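You operate a simulated robot arm through the tools that you are given. There is no shell and no other tool.

You are at the controls of a simulated robot arm. One attempt, no reset.

## Task
Open the air supply, set the yellow card's pressure and drain the filter bowl.
Fine: shut the drain tap once the bowl is empty. Where these are worked on the way, their far stop is far enough and under half their travel is too little: drain tap.

The check looks at the end state, three seconds after you hand in, the way a careful person would. Anything else that was tipped, shoved, dropped, spilled or broken makes it a failure.

## Robot
A 7-joint arm with a two-finger parallel gripper, fixed in place. Base frame: the origin is at the foot of the arm, x ahead of it, y to its left, z up. Readings come in mm, degrees, newtons and seconds.
With the tool pointing down near the work surface it reaches from about 100 to 560 mm from the base axis. Its first joint turns from -166.0 to 166.0 degrees. Payload 1.57 kg.
The tool frame sits at the grasp point between the pads (the TCP): z along the fingers, y along the line on which they close. The tips reach 30 mm beyond it. Largest opening 80 mm; finger width 17, thickness 12; the body of the gripper, 40 by 82 mm, starts 80 mm behind the TCP.
Orientation is that of the tool frame in the base frame, as a unit quaternion [w, x, y, z]. With the fingers straight down and closing along the base's y, the tool's x points along the base's -x, its y along +y and its z along -z.

## Interface
- The arm moves only by the tool arm_command. Its argument "increments" is a list of rows, each a list of 7 numbers: the turn, a rotation vector about the base's x, y, z in degrees, then the shift along the base's x, y, z in cm, then the opening, from 0 (shut) to 1 (fully open). In form: [[wx, wy, wz, x, y, z, jaw], ...]. A call has 1 to 20 rows; each row shifts and turns the commanded pose from where the row before left it. Each row takes 0.2 s and may step no farther than 50 mm and 8.6 degrees from the row before; otherwise, or with a gripper value out of range, the whole call is refused. Where a pose cannot be reached the arm comes as near as it can. A force on the tool above 40 N (or 10 N above the force at the start of the call, whichever is more), or a blocked arm, ends the call early, and 0.2 s more pass. Each finger travels about 72 mm/s and halts on what it meets, pressing with about 41 N; the grip force reading is that of the motor and also rises with nothing between the fingers. The clock runs only during rows and for 0.2 s after the last one: add rows that do not move to give the fingers time. The reply holds the time, the measured pose of the TCP, the force on the tool along the base axes, the opening and the grip force, in the units named above and with some noise, with the torque about the TCP (base axes, N m) and any sound that the robot's microphone picked up.
- Cameras (640 x 400 px; columns grow to the right, rows downward): "scene" is fixed at [50.9, -500, 1622.2]; the picture's right is [0.81, -0.58, 0.00], its down [-0.38, -0.54, -0.75] and it looks along [0.44, 0.61, -0.66] (base axes); focal length 338 px, centre (320, 200). "wrist" rides on the gripper at [72, -7, -122] in the tool frame; the picture's right is [0.09, 1.00, 0.00], its down [-0.84, 0.08, -0.54] and it looks along [-0.54, 0.05, 0.84] (tool axes); focal length 238 px, centre (320, 200). There is no depth. A picture from a camera that has moved, and an enlarged one, comes with that camera's place and axes in the base frame and with its lens.
- get_image(camera): a new picture of that camera. The clock stands still meanwhile.
- slide_trunk(by): slides the trunk up (or, below 0, down) by that many mm; the arm rides with it, the base frame stays. It gives what a move gives, with no picture.
- enlarge(camera, box): a new picture of the part [left, top, right, bottom] of that camera's present view, enlarged. The clock stands still meanwhile.
- close_job(): hands the job in; it is judged then, once.

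Nothing tells you positions but the pictures and the camera data. Unless the task says otherwise, let go and move clear before handing in.

The tools are called after "Request:" as name(argument=value, ...) on one line, values as JSON. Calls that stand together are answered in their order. arm_command: Moves the arm, as the interface text tells. Its arguments: {"type":"object","properties":{"increments":{"type":"array","items":{"type":"array","items":{"type":"number"}}}},"required":["increments"]} The other tools are called the same way: slide_trunk (by) slides the trunk up or down; get_image (camera) takes a picture; enlarge (camera, box) takes an enlarged picture of a part of a camera's view; close_job () hands the job in.

At the start:

```text
time_s: 0.0
tool_pos: [504.1, -5.9, 1300.5]
tcp_rot: [0.001, 0.0, 1.0, 0.0]
force: [0.3, 0.4, -0.8]
torque: [0.02, -0.03, -0.02]
opening: 79.9
grasp_force: 0.1
trunk travel left (down, up): [-400.0, 80.0]
```

scene: 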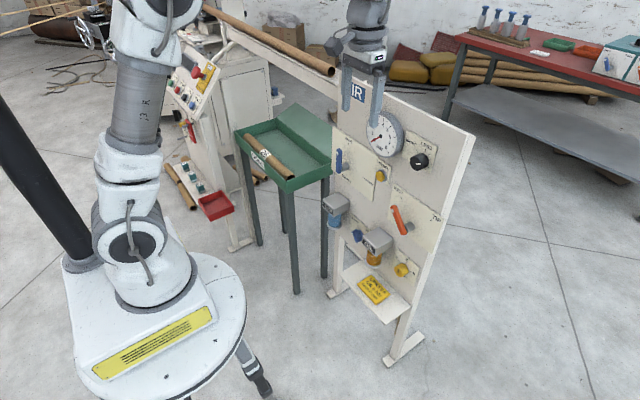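
wrist: 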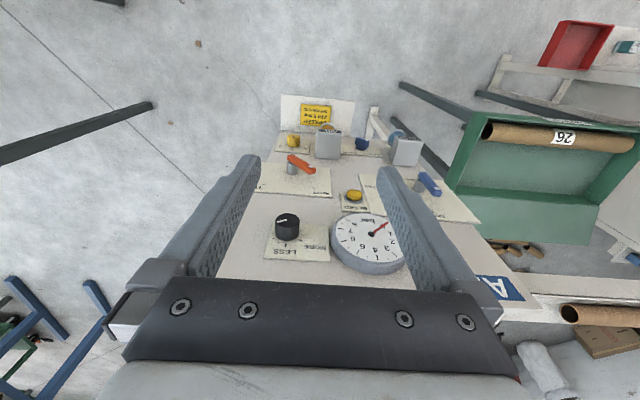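

I see an air panel with a gauge, black knob, blue and orange levers, yellow and blue knobs, two bowls and a yellow card on a shelf. First I'll take enlarged pictures to read the labels.

Request:
enlarge(camera="scene", box=[310, 70, 480, 200])

Request:
enlarge(camera="scene", box=[310, 180, 480, 330])

Request:
enlarge(camera="scene", box=[350, 270, 400, 310])

Request:
enlarge(camera="wrist", box=[220, 80, 480, 300])

Request:
enlarge(camera="wrist", box=[280, 90, 360, 150])

```text
3.08 times, centred on (395, 135) of scene
camera zoom: at [50.9, -500.0, 1622.2], right [0.81, -0.58, 0.0], down [-0.38, -0.54, -0.75], along [0.44, 0.61, -0.66], focal length 1040 px, centre (89, 400)
```

zoom: 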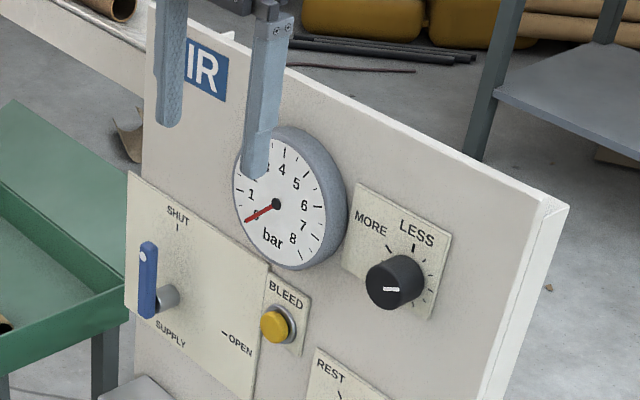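

```text
2.67 times, centred on (395, 255) of scene
camera zoom: at [50.9, -500.0, 1622.2], right [0.81, -0.58, 0.0], down [-0.38, -0.54, -0.75], along [0.44, 0.61, -0.66], focal length 902 px, centre (120, 53)
```

zoom: 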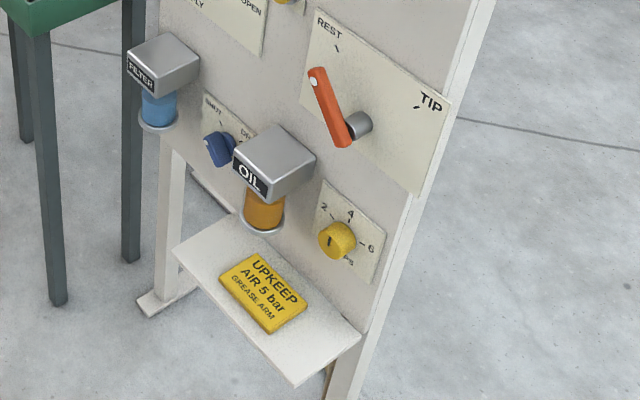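

```text
10.00 times, centred on (375, 290) of scene
camera zoom: at [50.9, -500.0, 1622.2], right [0.81, -0.58, 0.0], down [-0.38, -0.54, -0.75], along [0.44, 0.61, -0.66], focal length 3381 px, centre (-230, -700)
```

zoom: 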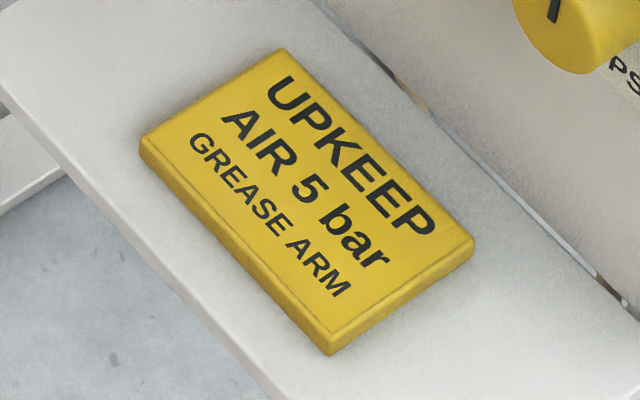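

```text
1.82 times, centred on (350, 190) of wrist
camera zoom: at [431.9, -13.2, 1423.0], right [-0.09, 1.0, 0.0], down [0.84, 0.08, 0.54], along [0.54, 0.05, -0.84], focal length 433 px, centre (266, 218)
```

zoom: 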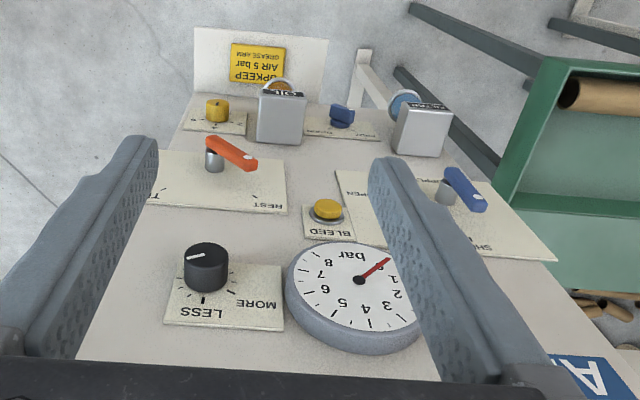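

```text
6.67 times, centred on (320, 120) of wrist
camera zoom: at [431.9, -13.2, 1423.0], right [-0.09, 1.0, 0.0], down [0.84, 0.08, 0.54], along [0.54, 0.05, -0.84], focal length 1589 px, centre (320, 733)
```

zoom: 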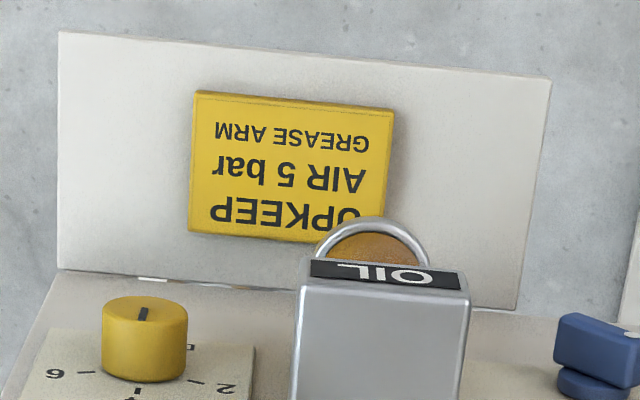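

The card reads "AIR 5 bar". The panel faces -x: the supply lever is around (690, 275, 920), the regulator knob around (698, -48, 1090) and the drain tap around (695, 155, 640). I'll turn the tool to point forward at the panel, staying well back.

Request:
arm_command(increments=[[0, -8.2, 0, -1, 0, 0, 1], [0, -8.2, 0, -1, 0, 0, 1], [0, -8.2, 0, -1, 0, 0, 1], [0, -8.2, 0, -1, 0, 0, 1], [0, -8.2, 0, -1, 0, 0, 1], [0, -8.2, 0, -1, 0, 0, 1], [0, -8.2, 0, 0, 0, 0, 1], [0, -8.2, 0, 0, 0, 0, 1], [0, -8.2, 0, 0, 0, 0, 1], [0, -8.2, 0, 0, 0, 0, 1], [0, -8.0, 0, 0, 0, 0, 1], [0, 0, 0, 0, 0, 0, 1]])

Request:
get_image(camera="wrist")

Request:
get_image(camera="scene")

```text
time_s: 2.6
tool_pos: [490.4, -8.1, 1327.0]
tcp_rot: [0.707, 0.0, 0.707, 0.0]
force: [-0.4, 0.0, -0.9]
torque: [-0.02, -0.02, 0.0]
opening: 79.9
grasp_force: 0.0
out of reach, approached as far as the arm can: row 9, 10, 11
trunk travel left (down, up): [-400.0, 80.0]
```

```text
taken
camera wrist: at [367.8, -15.0, 1255.1], right [0.0, 1.0, -0.09], down [-0.54, 0.08, 0.84], along [0.84, 0.05, 0.54], focal length 238 px, centre (320, 200)
```

wrist: 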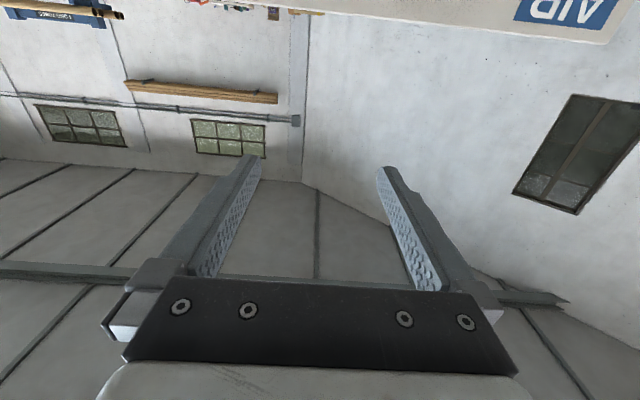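

```text
taken
```

scene: 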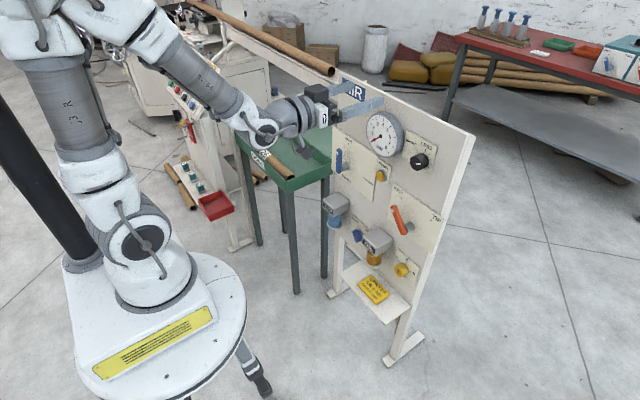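

The tool now points forward with the camera underneath. I'll slide the trunk down so the gripper is level with the knob and gauge, keeping it in front of the panel, and look again.

Request:
slide_trunk(by=-240)

Request:
get_image(camera="wrist")

Request:
get_image(camera="scene")

```text
time_s: 5.1
tool_pos: [488.5, -8.2, 1085.8]
tcp_rot: [0.707, 0.001, 0.707, -0.001]
force: [-0.2, -0.5, -0.7]
torque: [0.0, 0.0, 0.01]
opening: 80.0
grasp_force: 0.1
trunk travel left (down, up): [-160.0, 320.0]
```

```text
taken
camera wrist: at [367.4, -15.0, 1015.3], right [0.0, 1.0, -0.09], down [-0.54, 0.08, 0.84], along [0.84, 0.05, 0.54], focal length 238 px, centre (320, 200)
```

wrist: 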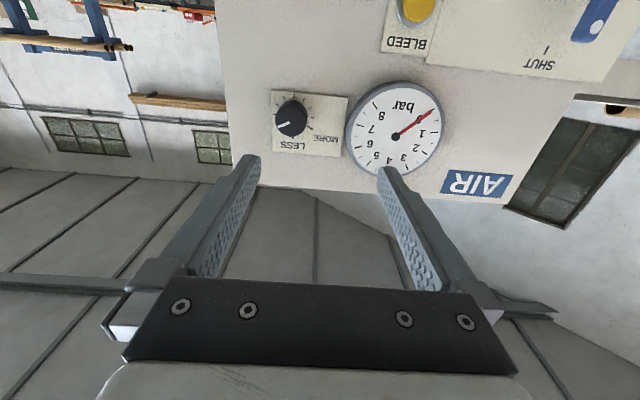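

```text
taken
```

scene: 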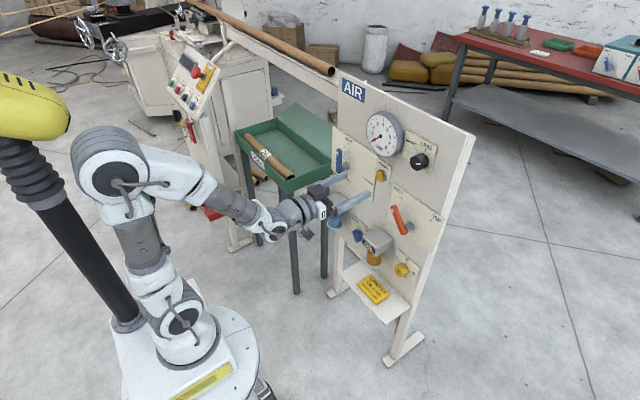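

The panel is clearly in view with nothing near the gripper. I'll enlarge to pin down the knob, its mark, and the gauge.

Request:
enlarge(camera="wrist", box=[250, 60, 450, 185])

Request:
enlarge(camera="scene", box=[350, 90, 450, 170])

Request:
enlarge(camera="scene", box=[315, 180, 435, 280])

```text
3.20 times, centred on (350, 122) of wrist
camera zoom: at [367.4, -15.0, 1015.3], right [0.0, 1.0, -0.09], down [-0.54, 0.08, 0.84], along [0.84, 0.05, 0.54], focal length 763 px, centre (224, 448)
```

zoom: 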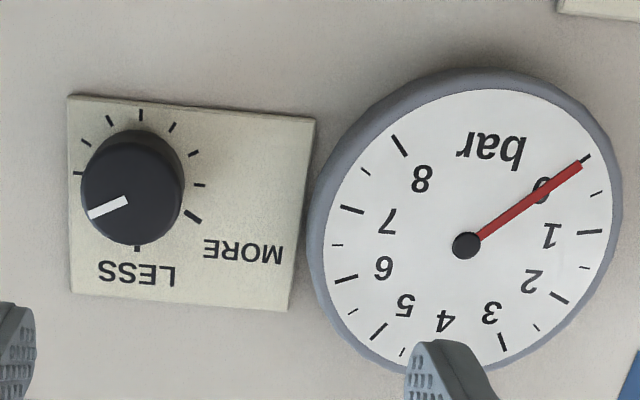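

```text
5.00 times, centred on (400, 130) of scene
camera zoom: at [50.9, -500.0, 1622.2], right [0.81, -0.58, 0.0], down [-0.38, -0.54, -0.75], along [0.44, 0.61, -0.66], focal length 1691 px, centre (-80, 550)
```

zoom: 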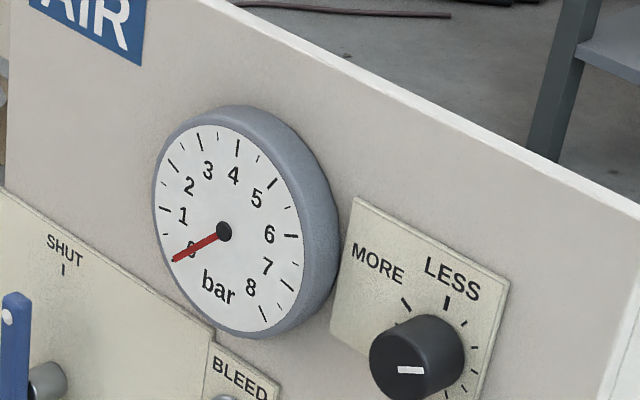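

```text
4.00 times, centred on (375, 230) of scene
camera zoom: at [50.9, -500.0, 1622.2], right [0.81, -0.58, 0.0], down [-0.38, -0.54, -0.75], along [0.44, 0.61, -0.66], focal length 1352 px, centre (100, 80)
```

zoom: 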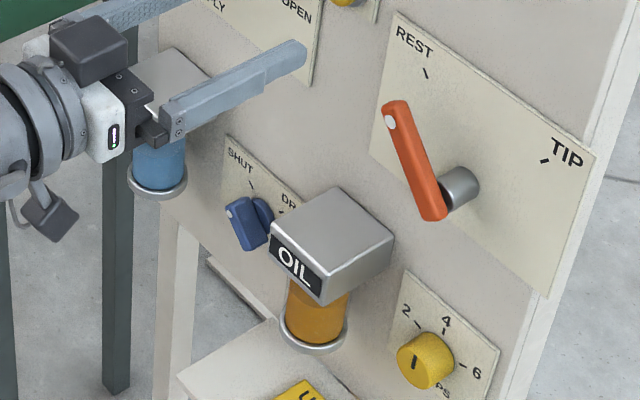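

The knob's clockwise travel runs from LESS to MORE; its centre is at about (y -45, z 1101) and its front face at x≈687. The supply lever is first, so I'll shut the fingers and move in front of it for a close look.

Request:
arm_command(increments=[[0, 0, 0, 0, 4, -2, 0], [0, 0, 0, 0, 4, -2, 0], [0, 0, 0, 0, 4, -2, 0], [0, 0, 0, 0, 4, -2, 0], [0, 0, 0, 0, 4, -2, 0], [0, 0, 0, 0, 4, -2, 0], [0, 0, 0, 0, 4, -1, 0], [0, 0, 0, 0, 1, 0, 0], [0, 0, 0, 0, 0, 0, 0]])

Request:
get_image(camera="wrist")

Request:
get_image(camera="scene")

```text
time_s: 7.1
tool_pos: [493.3, 282.8, 957.4]
tcp_rot: [0.706, 0.0, 0.709, 0.0]
force: [-0.3, 0.9, 0.6]
torque: [0.0, -0.03, -0.01]
opening: 0.0
grasp_force: 21.8
out of reach, approached as far as the arm can: row 1
trunk travel left (down, up): [-160.0, 320.0]
```

```text
taken
camera wrist: at [371.2, 275.4, 886.5], right [0.0, 1.0, -0.09], down [-0.54, 0.08, 0.84], along [0.84, 0.05, 0.54], focal length 238 px, centre (320, 200)
```

wrist: 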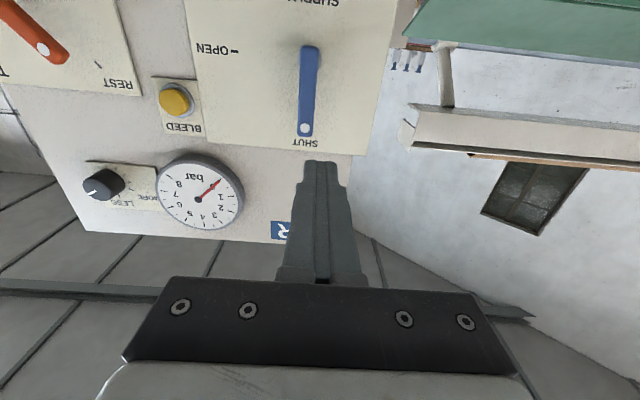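

```text
taken
```

scene: 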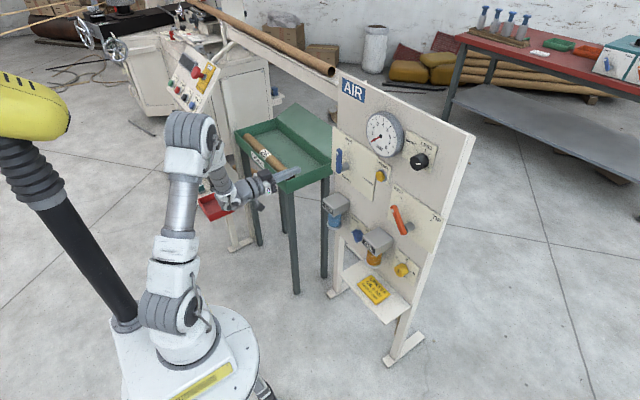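

Request:
enlarge(camera="wrist", box=[230, 0, 390, 160])

Request:
enlarge(camera="scene", box=[300, 130, 400, 210])

```text
2.50 times, centred on (310, 80) of wrist
camera zoom: at [371.2, 275.4, 886.5], right [0.0, 1.0, -0.09], down [-0.54, 0.08, 0.84], along [0.84, 0.05, 0.54], focal length 596 px, centre (345, 500)
```

zoom: 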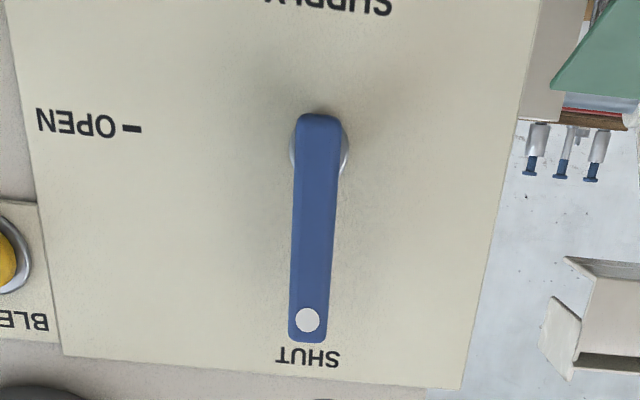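

```text
5.00 times, centred on (350, 170) of scene
camera zoom: at [50.9, -500.0, 1622.2], right [0.81, -0.58, 0.0], down [-0.38, -0.54, -0.75], along [0.44, 0.61, -0.66], focal length 1691 px, centre (170, 350)
```

zoom: 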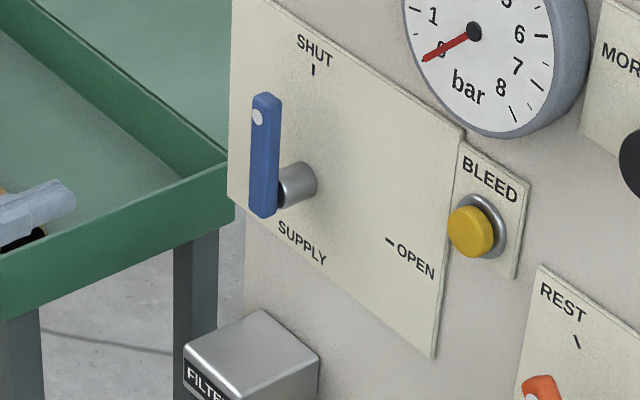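

The lever's pivot is at about (y 264, z 895), its tip near z 985, and its front face at x≈673; SHUT is up and OPEN points toward -y. I'll bring the shut fingers in on its +y side, clear of contact.

Request:
arm_command(increments=[[0, 0, 0, 3, 1.2, -0.2, 0], [0, 0, 0, 4, 0, 0, 0], [0, 0, 0, 4, 0, 0, 0], [0, 0, 0, 3.5, 0, 0, 0], [0, 0, 0, 2, 0, 0, 0], [0, 0, 0, 0, 0, 0, 0]])

Request:
get_image(camera="wrist")

Request:
enlarge(camera="scene", box=[300, 130, 400, 210])

```text
time_s: 8.5
tool_pos: [660.8, 293.7, 954.3]
tcp_rot: [0.706, 0.0, 0.708, -0.001]
force: [-0.2, 0.3, 0.2]
torque: [-0.02, -0.01, -0.03]
opening: 0.1
grasp_force: 21.5
trunk travel left (down, up): [-160.0, 320.0]
```

```text
taken
camera wrist: at [538.3, 286.1, 883.5], right [0.0, 1.0, -0.09], down [-0.54, 0.08, 0.84], along [0.84, 0.05, 0.54], focal length 238 px, centre (320, 200)
```

wrist: 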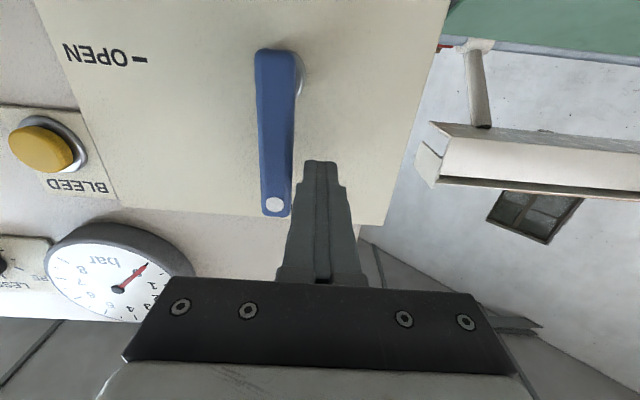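

```text
5.00 times, centred on (350, 170) of scene
camera zoom: at [50.9, -500.0, 1622.2], right [0.81, -0.58, 0.0], down [-0.38, -0.54, -0.75], along [0.44, 0.61, -0.66], focal length 1691 px, centre (170, 350)
```

zoom: 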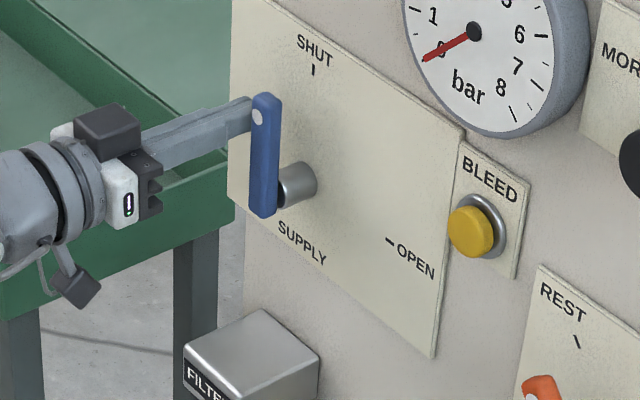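

The fingers are beside the lever at the right depth. I'll push it along its arc toward OPEN.

Request:
arm_command(increments=[[0, 0, 0, 0, -1.2, 0.15, 0], [0, 0, 0, 0, -1.2, 0.15, 0], [0, 0, 0, 0, -0.8, 0.05, 0], [0, 0, 0, 0, -0.8, 0, 0], [0, 0, 0, 0, -0.8, -0.2, 0], [0, 0, 0, 0, -0.8, -0.25, 0], [0, 0, 0, 0, -0.75, -0.4, 0], [0, 0, 0, 0, -0.7, -0.5, 0], [0, 0, 0, 0, -0.6, -0.7, 0], [0, 0, 0, 0, -0.6, -0.7, 0], [0, 0, 0, 0, -0.4, -0.9, 0], [0, 0, 0, 0, -0.35, -0.95, 0], [0, 0, 0, 0, 0, 0, 0]])

Request:
get_image(camera="wrist")

Request:
enlarge(camera="scene", box=[300, 110, 440, 210])

```text
time_s: 11.3
tool_pos: [658.8, 207.1, 918.2]
tcp_rot: [0.71, 0.001, 0.704, 0.001]
force: [4.1, 6.6, 18.0]
torque: [-0.01, -0.22, 0.08]
opening: 0.0
grasp_force: 20.5
trunk travel left (down, up): [-160.0, 320.0]
```

```text
taken
camera wrist: at [537.4, 199.7, 846.0], right [0.0, 1.0, -0.09], down [-0.55, 0.07, 0.83], along [0.84, 0.05, 0.55], focal length 238 px, centre (320, 200)
```

wrist: 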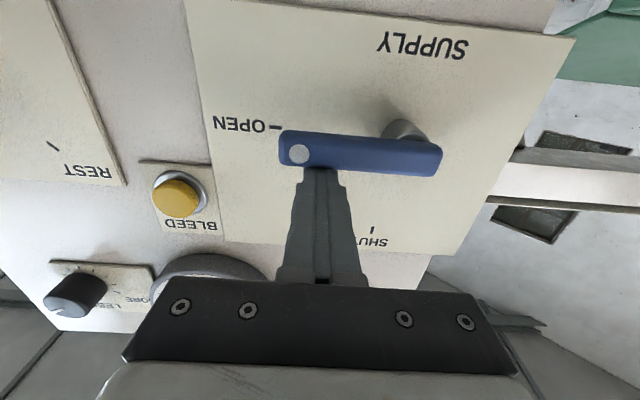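

```text
4.00 times, centred on (370, 160) of scene
camera zoom: at [50.9, -500.0, 1622.2], right [0.81, -0.58, 0.0], down [-0.38, -0.54, -0.75], along [0.44, 0.61, -0.66], focal length 1352 px, centre (120, 360)
```

zoom: 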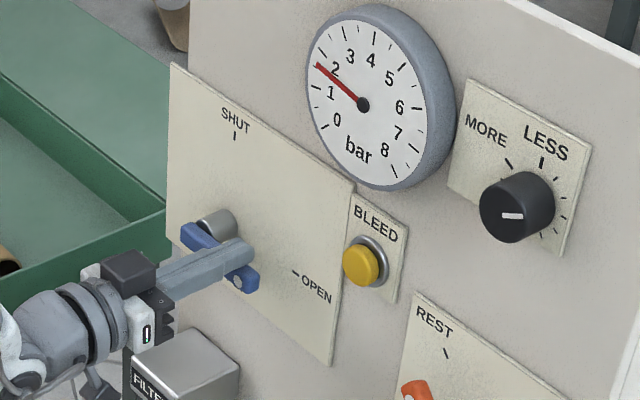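

The supply is opening and the gauge has risen to about 2 bar; the lever is a few degrees short of its stop. I'll press a little further down.

Request:
arm_command(increments=[[0, 0, 0, 0, 0, -0.3, 0], [0, 0, 0, 0, 0, -0.3, 0], [0, 0, 0, 0, 0, -0.3, 0], [0, 0, 0, 0, 0, -0.3, 0], [0, 0, 0, 0, 0, -0.3, 0], [0, 0, 0, 0, 0, -0.3, 0], [0, 0, 0, 0, 0, -0.3, 0], [0, 0, 0, 0, 0, -0.3, 0]])

Request:
get_image(camera="wrist")

```text
time_s: 12.0
tool_pos: [660.0, 206.0, 917.9]
tcp_rot: [0.716, 0.001, 0.698, 0.003]
force: [-1.7, -0.6, 9.7]
torque: [0.01, -0.07, -0.1]
opening: 0.0
grasp_force: 20.5
trunk travel left (down, up): [-160.0, 320.0]
stopped in row 3: the force on the tool passed its limit at 41 N (the readings are from after the stop); the commanded pose is now the measured one
```

```text
taken
camera wrist: at [540.3, 200.4, 843.8], right [0.0, 1.0, -0.09], down [-0.56, 0.07, 0.82], along [0.83, 0.05, 0.56], focal length 238 px, centre (320, 200)
```

wrist: 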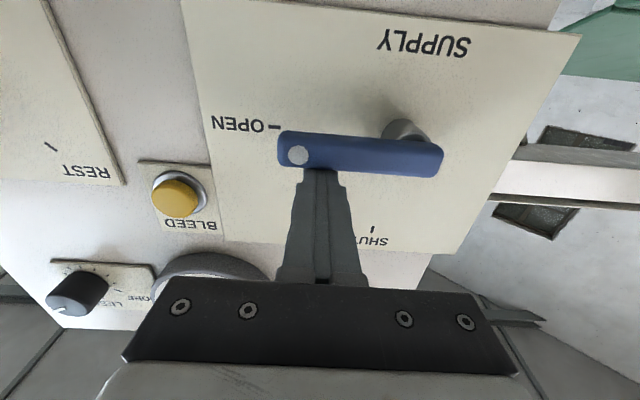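

The lever has reached its OPEN stop. I'll back off and move to the black knob, opening the jaws and pre-rolling the wrist to leave room to turn clockwise.

Request:
arm_command(increments=[[0, 0.7, 0, 0, 0, 1.5, 0], [0, 0.76, 0, -4, 0, 0, 0], [0, 0, 0, -4, 0, 0, 0], [-8.5, 0, 0, 0, -3.59, 2.4, 0.3], [-8.5, 0, 0, 0, -3.59, 2.4, 0.6], [-8.5, 0, 0, 0, -3.59, 2.4, 1], [-8.5, 0, 0, 0, -3.59, 2.4, 1], [-8.5, 0, 0, 0, -3.59, 2.4, 1], [-8.5, 0, 0, 0, -3.59, 2.4, 1], [-8.5, 0, 0, 0, -3.59, 2.4, 1], [-8.5, 0, 0, 0, 0, 0, 1], [-7, 0, 0, 0, 0, 0, 1], [0, 0, 0, 0, 0, 0, 1]])

Request:
get_image(camera="wrist")

Request:
get_image(camera="scene")

Request:
enlarge(camera="scene", box=[300, 110, 440, 210])

```text
time_s: 14.8
tool_pos: [581.5, -43.8, 1096.4]
tcp_rot: [0.559, -0.429, 0.564, -0.43]
force: [-0.2, 0.1, -0.4]
torque: [-0.01, 0.01, 0.0]
opening: 80.1
grasp_force: 0.0
trunk travel left (down, up): [-160.0, 320.0]
```

```text
taken
camera wrist: at [458.0, -114.3, 1086.0], right [0.0, 0.17, -0.99], down [-0.54, 0.83, 0.15], along [0.84, 0.53, 0.09], focal length 238 px, centre (320, 200)
```

wrist: 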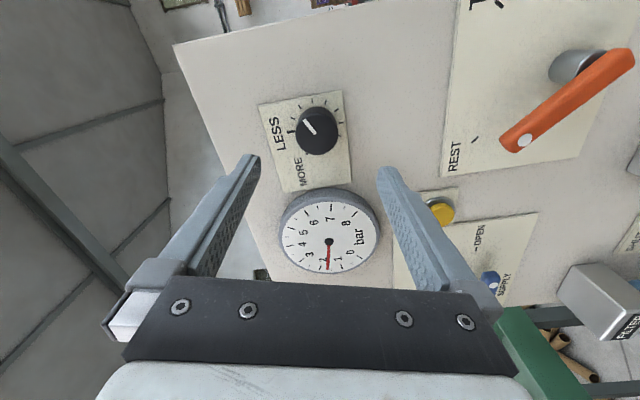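

```text
taken
```

scene: 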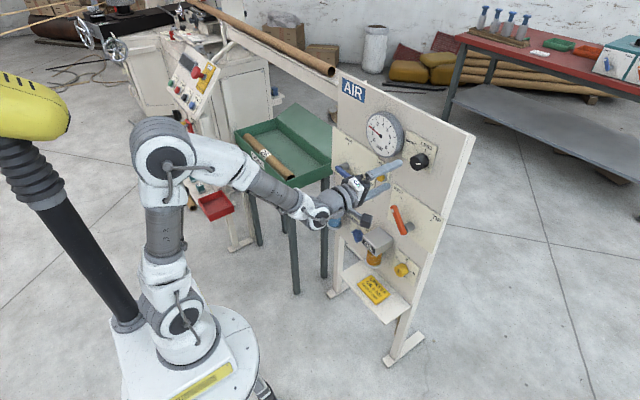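

```text
4.00 times, centred on (370, 160) of scene
camera zoom: at [50.9, -500.0, 1622.2], right [0.81, -0.58, 0.0], down [-0.38, -0.54, -0.75], along [0.44, 0.61, -0.66], focal length 1352 px, centre (120, 360)
```

zoom: 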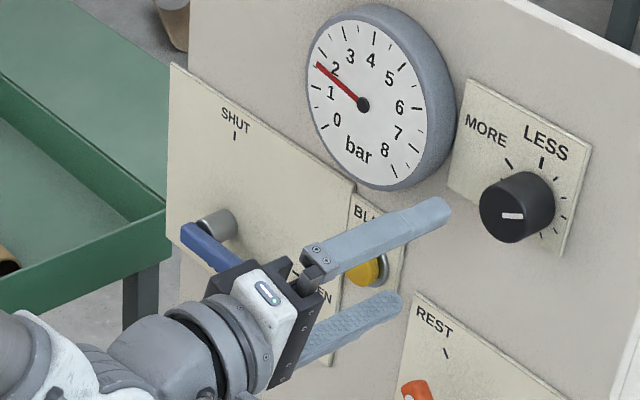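

The lever stayed at OPEN and the gauge sits near 2 bar. I'll refine the knob's centre from this view before going in.

Request:
enlarge(camera="wrist", box=[250, 80, 400, 175])

Request:
enlarge(camera="wrist", box=[270, 180, 400, 280])

```text
4.21 times, centred on (325, 128) of wrist
camera zoom: at [458.0, -114.3, 1086.0], right [0.0, 0.17, -0.99], down [-0.54, 0.83, 0.15], along [0.84, 0.53, 0.09], focal length 1004 px, centre (299, 505)
```

zoom: 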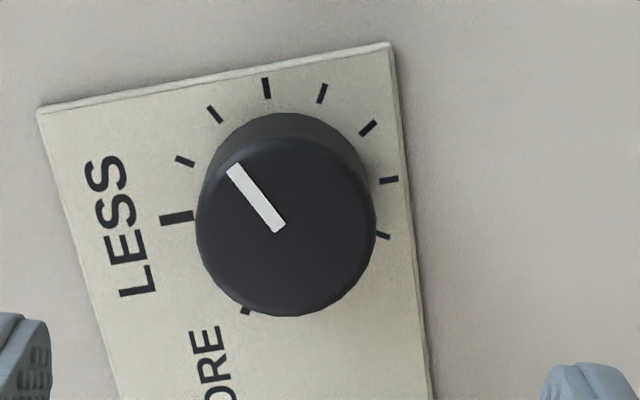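

```text
4.00 times, centred on (335, 230) of wrist
camera zoom: at [458.0, -114.3, 1086.0], right [0.0, 0.17, -0.99], down [-0.54, 0.83, 0.15], along [0.84, 0.53, 0.09], focal length 953 px, centre (260, 80)
```

zoom: 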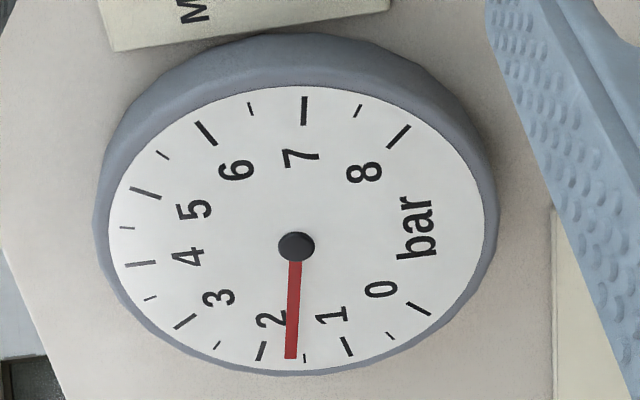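

Gauge reads about 1.65 bar with the pointer about 60° past LESS, suggesting 5 bar near 180°. I'll move in over the knob (centre y -45, z 1100) and grip it.

Request:
arm_command(increments=[[0, 0, 0, 3, -0.13, 0.36, 1], [0, 0, 0, 3, 0, 0, 1], [0, 0, 0, 2, 0, 0, 1], [0, 0, 0, 1.8, 0, 0, 1], [0, 0, 0, 0, 0, 0, 1]])

Request:
get_image(camera="wrist")

Request:
enlarge(camera="scene", box=[340, 90, 480, 190])

```text
time_s: 16.0
tool_pos: [679.0, -45.2, 1101.0]
tcp_rot: [0.559, -0.428, 0.565, -0.43]
force: [0.8, 0.4, 0.1]
torque: [-0.01, 0.01, -0.01]
opening: 80.0
grasp_force: 0.0
trunk travel left (down, up): [-160.0, 320.0]
```

```text
taken
camera wrist: at [556.6, -115.4, 1090.2], right [0.0, 0.17, -0.98], down [-0.54, 0.83, 0.15], along [0.84, 0.53, 0.09], focal length 238 px, centre (320, 200)
```

wrist: 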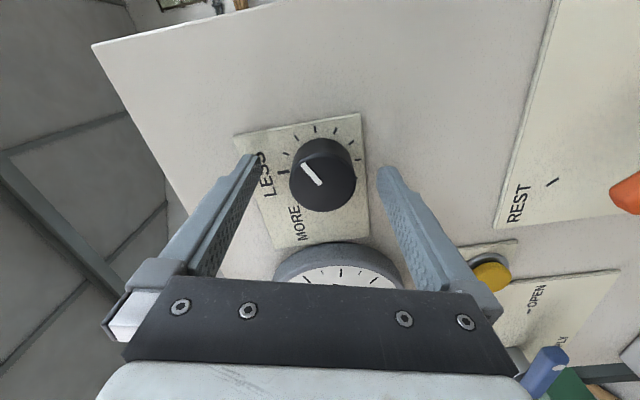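

```text
4.00 times, centred on (410, 140) of scene
camera zoom: at [50.9, -500.0, 1622.2], right [0.81, -0.58, 0.0], down [-0.38, -0.54, -0.75], along [0.44, 0.61, -0.66], focal length 1352 px, centre (-40, 440)
```

zoom: 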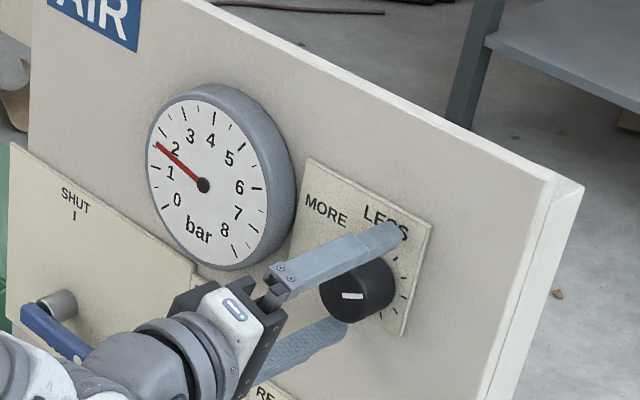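

The fingers straddle the knob well. I'll close on it and turn clockwise by about 60° first, then read the gauge.

Request:
arm_command(increments=[[0, 0, 0, 0, 0, 0, 0.5], [0, 0, 0, 0, 0, 0, 0.3], [0, 0, 0, 0, 0, 0, 0.3], [0, 0, 0, 0, 0, 0, 0.3]])

Request:
get_image(camera="wrist")

```text
time_s: 17.0
tool_pos: [678.8, -44.5, 1099.9]
tcp_rot: [0.559, -0.429, 0.565, -0.429]
force: [-2.9, 1.3, -9.8]
torque: [0.06, -0.43, 0.06]
opening: 40.6
grasp_force: 45.4
trunk travel left (down, up): [-160.0, 320.0]
```

```text
taken
camera wrist: at [556.5, -115.1, 1089.2], right [-0.01, 0.17, -0.98], down [-0.54, 0.83, 0.15], along [0.84, 0.53, 0.09], focal length 238 px, centre (320, 200)
```

wrist: 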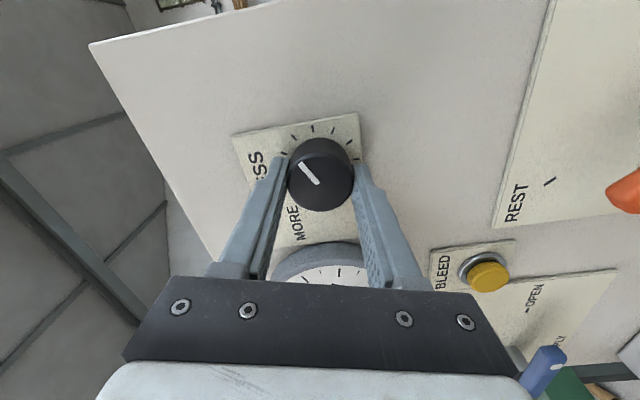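

Gripped at 41 mm with a slight vertical offset; I'll relieve that by 1 mm and turn clockwise.

Request:
arm_command(increments=[[0, 0, 0, 0, 0, -0.1, 0.3], [4, 0, 0, 0, 0, 0, 0.3], [8, 0, 0, 0, 0, 0, 0.3], [8, 0, 0, 0, 0, 0, 0.3], [8, 0, 0, 0, 0, 0, 0.3], [8, 0, 0, 0, 0, 0, 0.3], [8, 0, 0, 0, 0, 0, 0.3], [8, 0, 0, 0, 0, 0, 0.3], [8, 0, 0, 0, 0, 0, 0.3], [0, 0, 0, 0, 0, 0, 0.3]])

Request:
get_image(camera="wrist")

Request:
enlarge(camera="scene", box=[340, 90, 480, 190])

```text
time_s: 19.2
tool_pos: [678.8, -45.0, 1100.2]
tcp_rot: [0.699, -0.091, 0.704, -0.09]
force: [3.3, 7.0, -6.4]
torque: [0.04, -0.77, 0.1]
opening: 40.5
grasp_force: 45.0
trunk travel left (down, up): [-160.0, 320.0]
```

```text
taken
camera wrist: at [556.4, -69.8, 1034.3], right [0.0, 0.94, -0.34], down [-0.54, 0.29, 0.79], along [0.84, 0.19, 0.5], focal length 238 px, centre (320, 200)
```

wrist: 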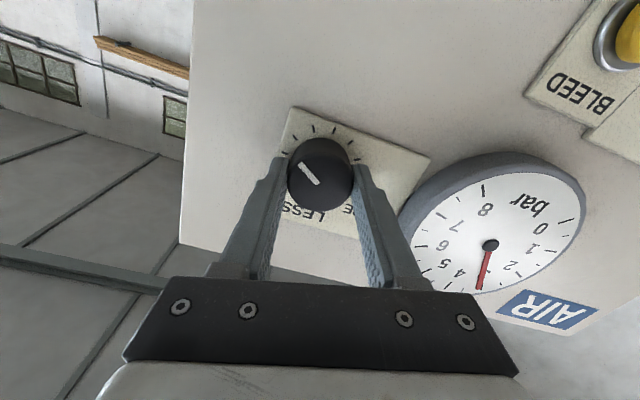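

```text
4.00 times, centred on (410, 140) of scene
camera zoom: at [50.9, -500.0, 1622.2], right [0.81, -0.58, 0.0], down [-0.38, -0.54, -0.75], along [0.44, 0.61, -0.66], focal length 1352 px, centre (-40, 440)
```

zoom: 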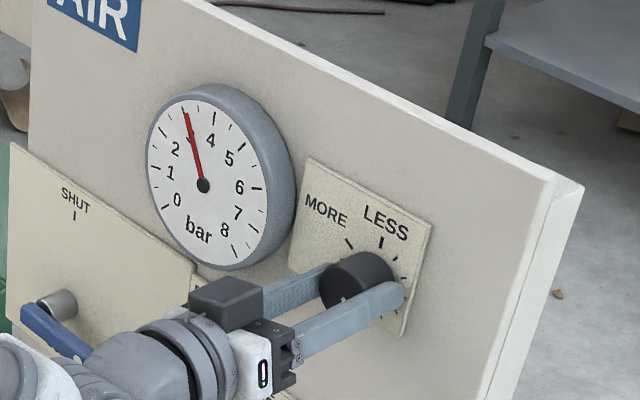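

The knob turned 60° and the gauge climbed to about 3 bar. I'll read it closely.

Request:
enlarge(camera="scene", box=[365, 105, 415, 165])

Request:
enlarge(camera="wrist", box=[390, 140, 600, 310])

```text
6.67 times, centred on (390, 135) of scene
camera zoom: at [50.9, -500.0, 1622.2], right [0.81, -0.58, 0.0], down [-0.38, -0.54, -0.75], along [0.44, 0.61, -0.66], focal length 2254 px, centre (-147, 633)
```

zoom: 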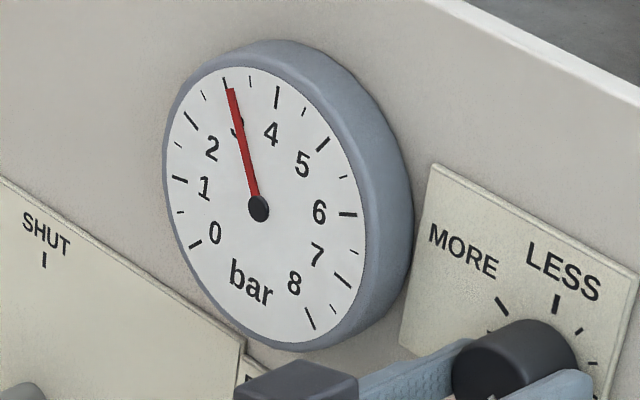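

```text
2.35 times, centred on (495, 225) of wrist
camera zoom: at [556.4, -69.8, 1034.3], right [0.0, 0.94, -0.34], down [-0.54, 0.29, 0.79], along [0.84, 0.19, 0.5], focal length 561 px, centre (-92, 141)
```

zoom: 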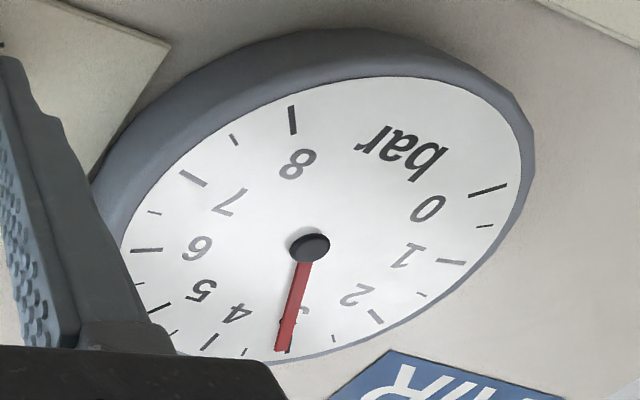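

The needle is just past 3 (about 3.1 bar), so roughly 80° more is needed. I'll turn another 68° and check.

Request:
arm_command(increments=[[8, 0, 0, 0, 0, 0, 0.3], [8, 0, 0, 0, 0, 0, 0.3], [8, 0, 0, 0, 0, 0, 0.3], [8, 0, 0, 0, 0, 0, 0.3], [8, 0, 0, 0, 0, 0, 0.3], [8, 0, 0, 0, 0, 0, 0.3], [8, 0, 0, 0, 0, 0, 0.3], [8, 0, 0, 0, 0, 0, 0.3], [4, 0, 0, 0, 0, 0, 0.3], [0, 0, 0, 0, 0, 0, 0.3]])

Request:
get_image(camera="wrist")

Request:
enlarge(camera="scene", box=[365, 105, 415, 165])

```text
time_s: 21.4
tool_pos: [678.2, -45.6, 1100.7]
tcp_rot: [0.63, 0.315, 0.634, 0.319]
force: [7.4, 4.3, -3.5]
torque: [0.05, -0.06, -0.31]
opening: 40.4
grasp_force: 44.9
trunk travel left (down, up): [-160.0, 320.0]
```

```text
taken
camera wrist: at [556.5, 7.2, 1053.1], right [0.0, 0.67, 0.74], down [-0.54, -0.63, 0.56], along [0.84, -0.4, 0.36], focal length 238 px, centre (320, 200)
```

wrist: 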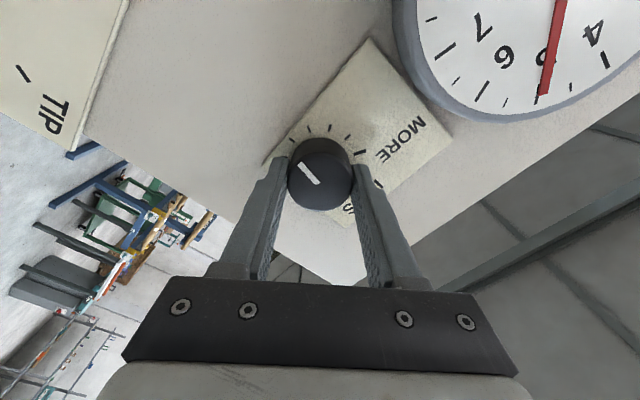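

```text
6.67 times, centred on (390, 135) of scene
camera zoom: at [50.9, -500.0, 1622.2], right [0.81, -0.58, 0.0], down [-0.38, -0.54, -0.75], along [0.44, 0.61, -0.66], focal length 2254 px, centre (-147, 633)
```

zoom: 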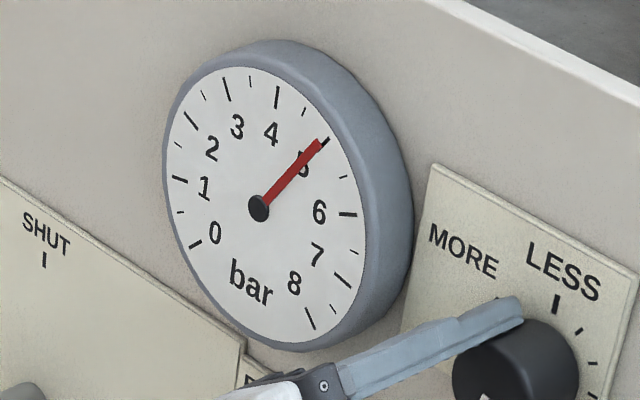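

The needle is almost exactly on 5. I'll wait a moment to see whether it has settled and read it from both cameras.

Request:
arm_command(increments=[[0, 0, 0, 0, 0, 0, 0.3], [0, 0, 0, 0, 0, 0, 0.3], [0, 0, 0, 0, 0, 0, 0.3], [0, 0, 0, 0, 0, 0, 0.3]])

Request:
enlarge(camera="wrist", box=[480, 20, 640, 130])

Request:
enlarge(camera="scene", box=[375, 115, 399, 140])

```text
time_s: 22.4
tool_pos: [678.8, -45.6, 1100.5]
tcp_rot: [0.63, 0.316, 0.634, 0.319]
force: [9.7, 2.5, -0.9]
torque: [-0.03, 0.09, -0.23]
opening: 40.6
grasp_force: 45.0
trunk travel left (down, up): [-160.0, 320.0]
```

```text
3.64 times, centred on (560, 75) of wrist
camera zoom: at [556.4, 7.1, 1053.0], right [0.0, 0.67, 0.74], down [-0.54, -0.63, 0.56], along [0.84, -0.4, 0.36], focal length 867 px, centre (-553, 654)
```

zoom: 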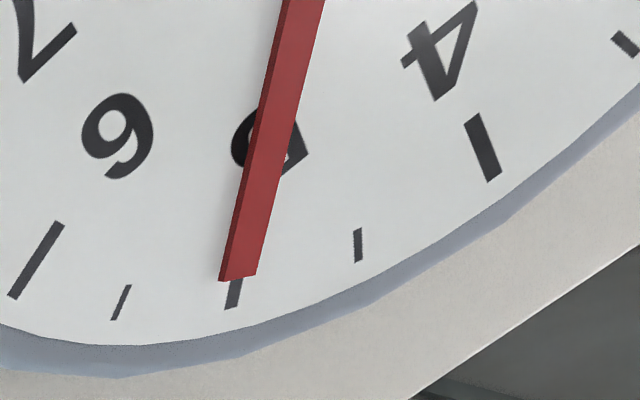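

```text
16.00 times, centred on (387, 128) of scene
camera zoom: at [50.9, -500.0, 1622.2], right [0.81, -0.58, 0.0], down [-0.38, -0.54, -0.75], along [0.44, 0.61, -0.66], focal length 5410 px, centre (-752, 1360)
```

zoom: 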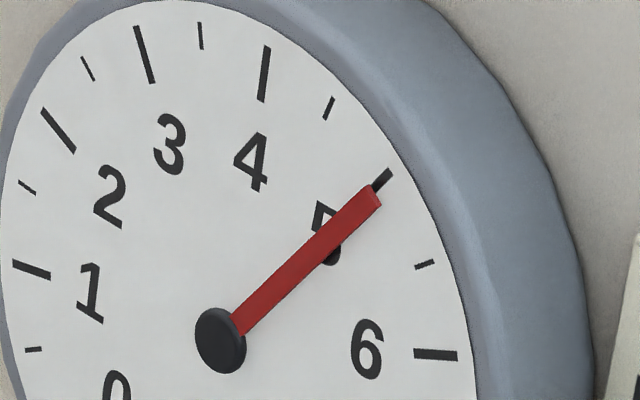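

It reads about 5.0–5.1 allowing for parallax. I'll release the knob, back out, and look at the gauge head-on to be sure.

Request:
arm_command(increments=[[0, 0, 0, 0, 0, 0, 0.6], [0, 0, 0, 0, 0, 0, 1], [0, 0, 0, 0, 0, 0, 1], [0, 0, 0, -4, 0, 0, 1], [0, 0, 0, -4, 0, 0, 1], [-8.5, 0, 0, -3, 2, 0, 1], [-8.5, 0, 0, -3, 2, 0, 1], [-8.5, 0, 0, -3, 2, 0, 1], [-8.5, 0, 0, -2, 2, 0, 1], [-8.5, 0, 0, 0, 2, 0, 1], [-8.5, 0, 0, 0, 2, 0, 1], [-2, 0, 0, 0, 2, 0, 1], [0, 8.5, 0, 0, 0.7, 0, 1], [0, 8.5, 0, 0, 0, 0, 1], [0, 8.5, 0, 0, 0, 0, 1], [0, 7, 0, 0, 0, 0, 1], [0, 0, 0, 0, 0, 0, 1]])

Request:
get_image(camera="wrist")

Request:
get_image(camera="scene")

```text
time_s: 26.0
tool_pos: [490.6, 97.5, 1099.4]
tcp_rot: [0.499, 0.007, 0.866, -0.003]
force: [-0.8, 0.0, -1.2]
torque: [-0.01, -0.09, 0.0]
opening: 79.9
grasp_force: 0.1
out of reach, approached as far as the arm can: row 16
trunk travel left (down, up): [-160.0, 320.0]
```

```text
taken
camera wrist: at [348.7, 92.3, 1098.1], right [-0.03, 1.0, -0.08], down [-0.05, 0.08, 1.0], along [1.0, 0.04, 0.05], focal length 238 px, centre (320, 200)
```

wrist: 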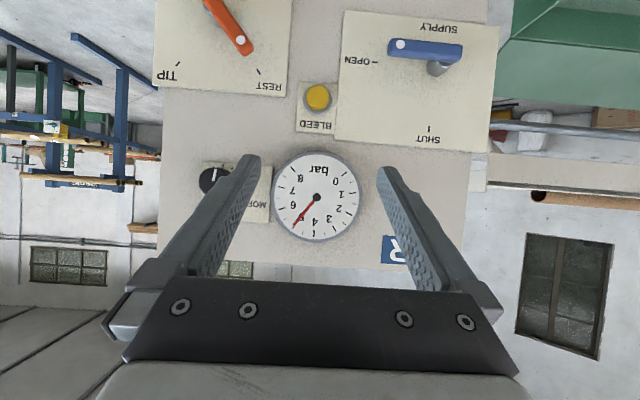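

```text
taken
```

scene: 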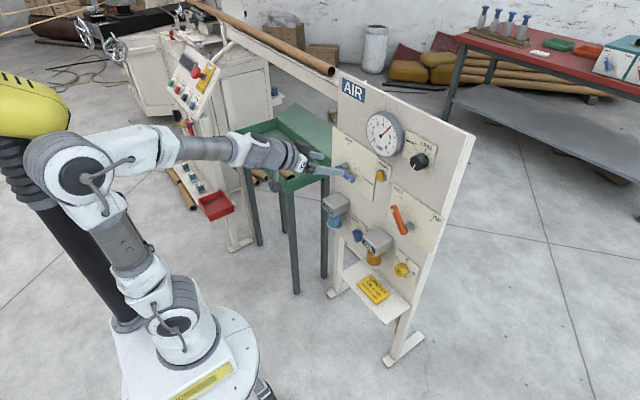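

Request:
enlarge(camera="wrist", box=[270, 145, 365, 245])

Request:
enlarge(camera="wrist", box=[330, 0, 510, 150])

Request:
enlarge(camera="scene", box=[310, 180, 400, 300])

```text
4.00 times, centred on (318, 195) of wrist
camera zoom: at [348.7, 92.3, 1098.1], right [-0.03, 1.0, -0.08], down [-0.05, 0.08, 1.0], along [1.0, 0.04, 0.05], focal length 953 px, centre (330, 220)
```

zoom: 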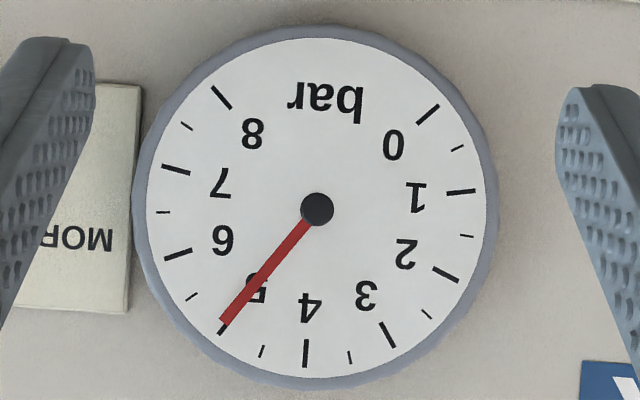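

```text
2.67 times, centred on (420, 75) of wrist
camera zoom: at [348.7, 92.3, 1098.1], right [-0.03, 1.0, -0.08], down [-0.05, 0.08, 1.0], along [1.0, 0.04, 0.05], focal length 636 px, centre (53, 533)
```

zoom: 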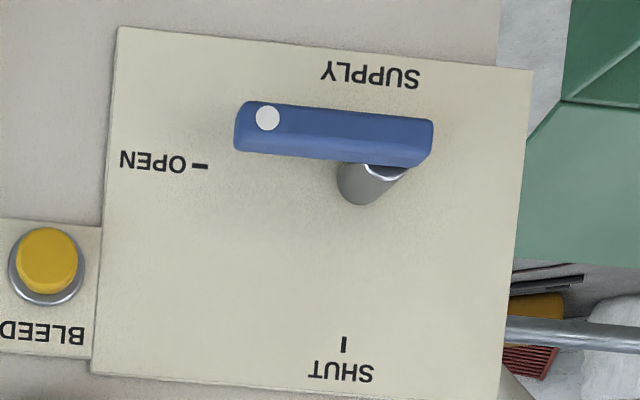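

```text
3.33 times, centred on (355, 240) of scene
camera zoom: at [50.9, -500.0, 1622.2], right [0.81, -0.58, 0.0], down [-0.38, -0.54, -0.75], along [0.44, 0.61, -0.66], focal length 1127 px, centre (203, 67)
```

zoom: 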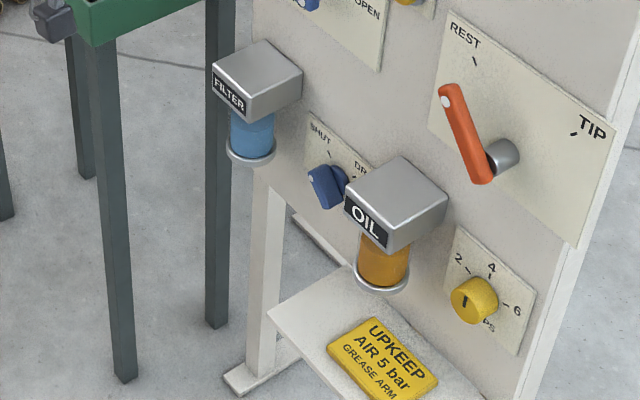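

Head-on the gauge reads about 5.03 bar and the supply lever is level with its OPEN tick. Next is the drain tap: I'll lower the trunk, level the tool, and approach for a look.

Request:
slide_trunk(by=-160)

Request:
arm_command(increments=[[0, -7.5, 0, 0, 1, -2, 0.5], [0, -7.5, 0, 0, 1, -3, 0], [0, -7.5, 0, 0, 1, -3, 0], [0, -7.5, 0, 0, 1, -3, 0], [0, 0, 0, 0, 1, -3, 0], [0, 0, 0, 0, 0.75, -3, 0], [0, 0, 0, 0, 0, -3, 0], [0, 0, 0, 0, 0, -3, 0], [0, 0, 0, 0, 0, 0, 0]])

Request:
get_image(camera="wrist")

Request:
get_image(camera="scene")

```text
time_s: 27.8
tool_pos: [489.2, 96.6, 939.5]
tcp_rot: [0.5, 0.006, 0.866, -0.003]
force: [-0.9, 1.0, 0.9]
torque: [-0.01, 0.0, -0.04]
opening: 79.7
grasp_force: 0.0
trunk travel left (down, up): [0.0, 480.0]
```

```text
time_s: 29.8
tool_pos: [489.7, 144.5, 724.3]
tcp_rot: [0.684, 0.016, 0.729, -0.014]
force: [-0.3, -1.0, -0.3]
torque: [0.02, -0.01, 0.02]
opening: 0.2
grasp_force: 21.4
out of reach, approached as far as the arm can: row 1
trunk travel left (down, up): [0.0, 480.0]
```

```text
taken
camera wrist: at [362.6, 143.1, 661.0], right [0.04, 1.0, -0.09], down [-0.48, 0.1, 0.87], along [0.88, 0.01, 0.48], focal length 238 px, centre (320, 200)
```

wrist: 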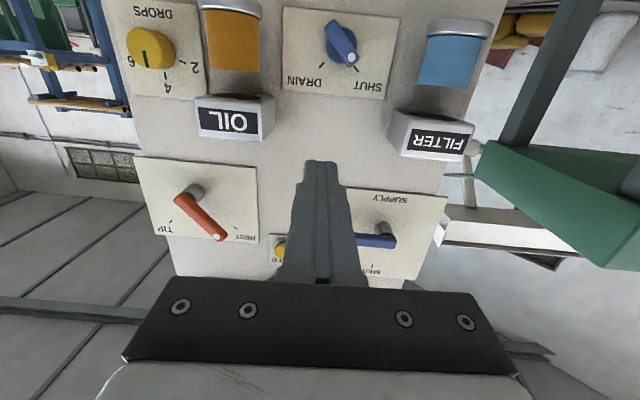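

```text
taken
```

scene: 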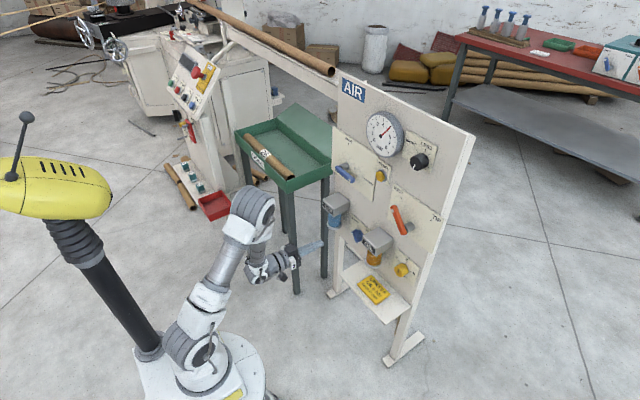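

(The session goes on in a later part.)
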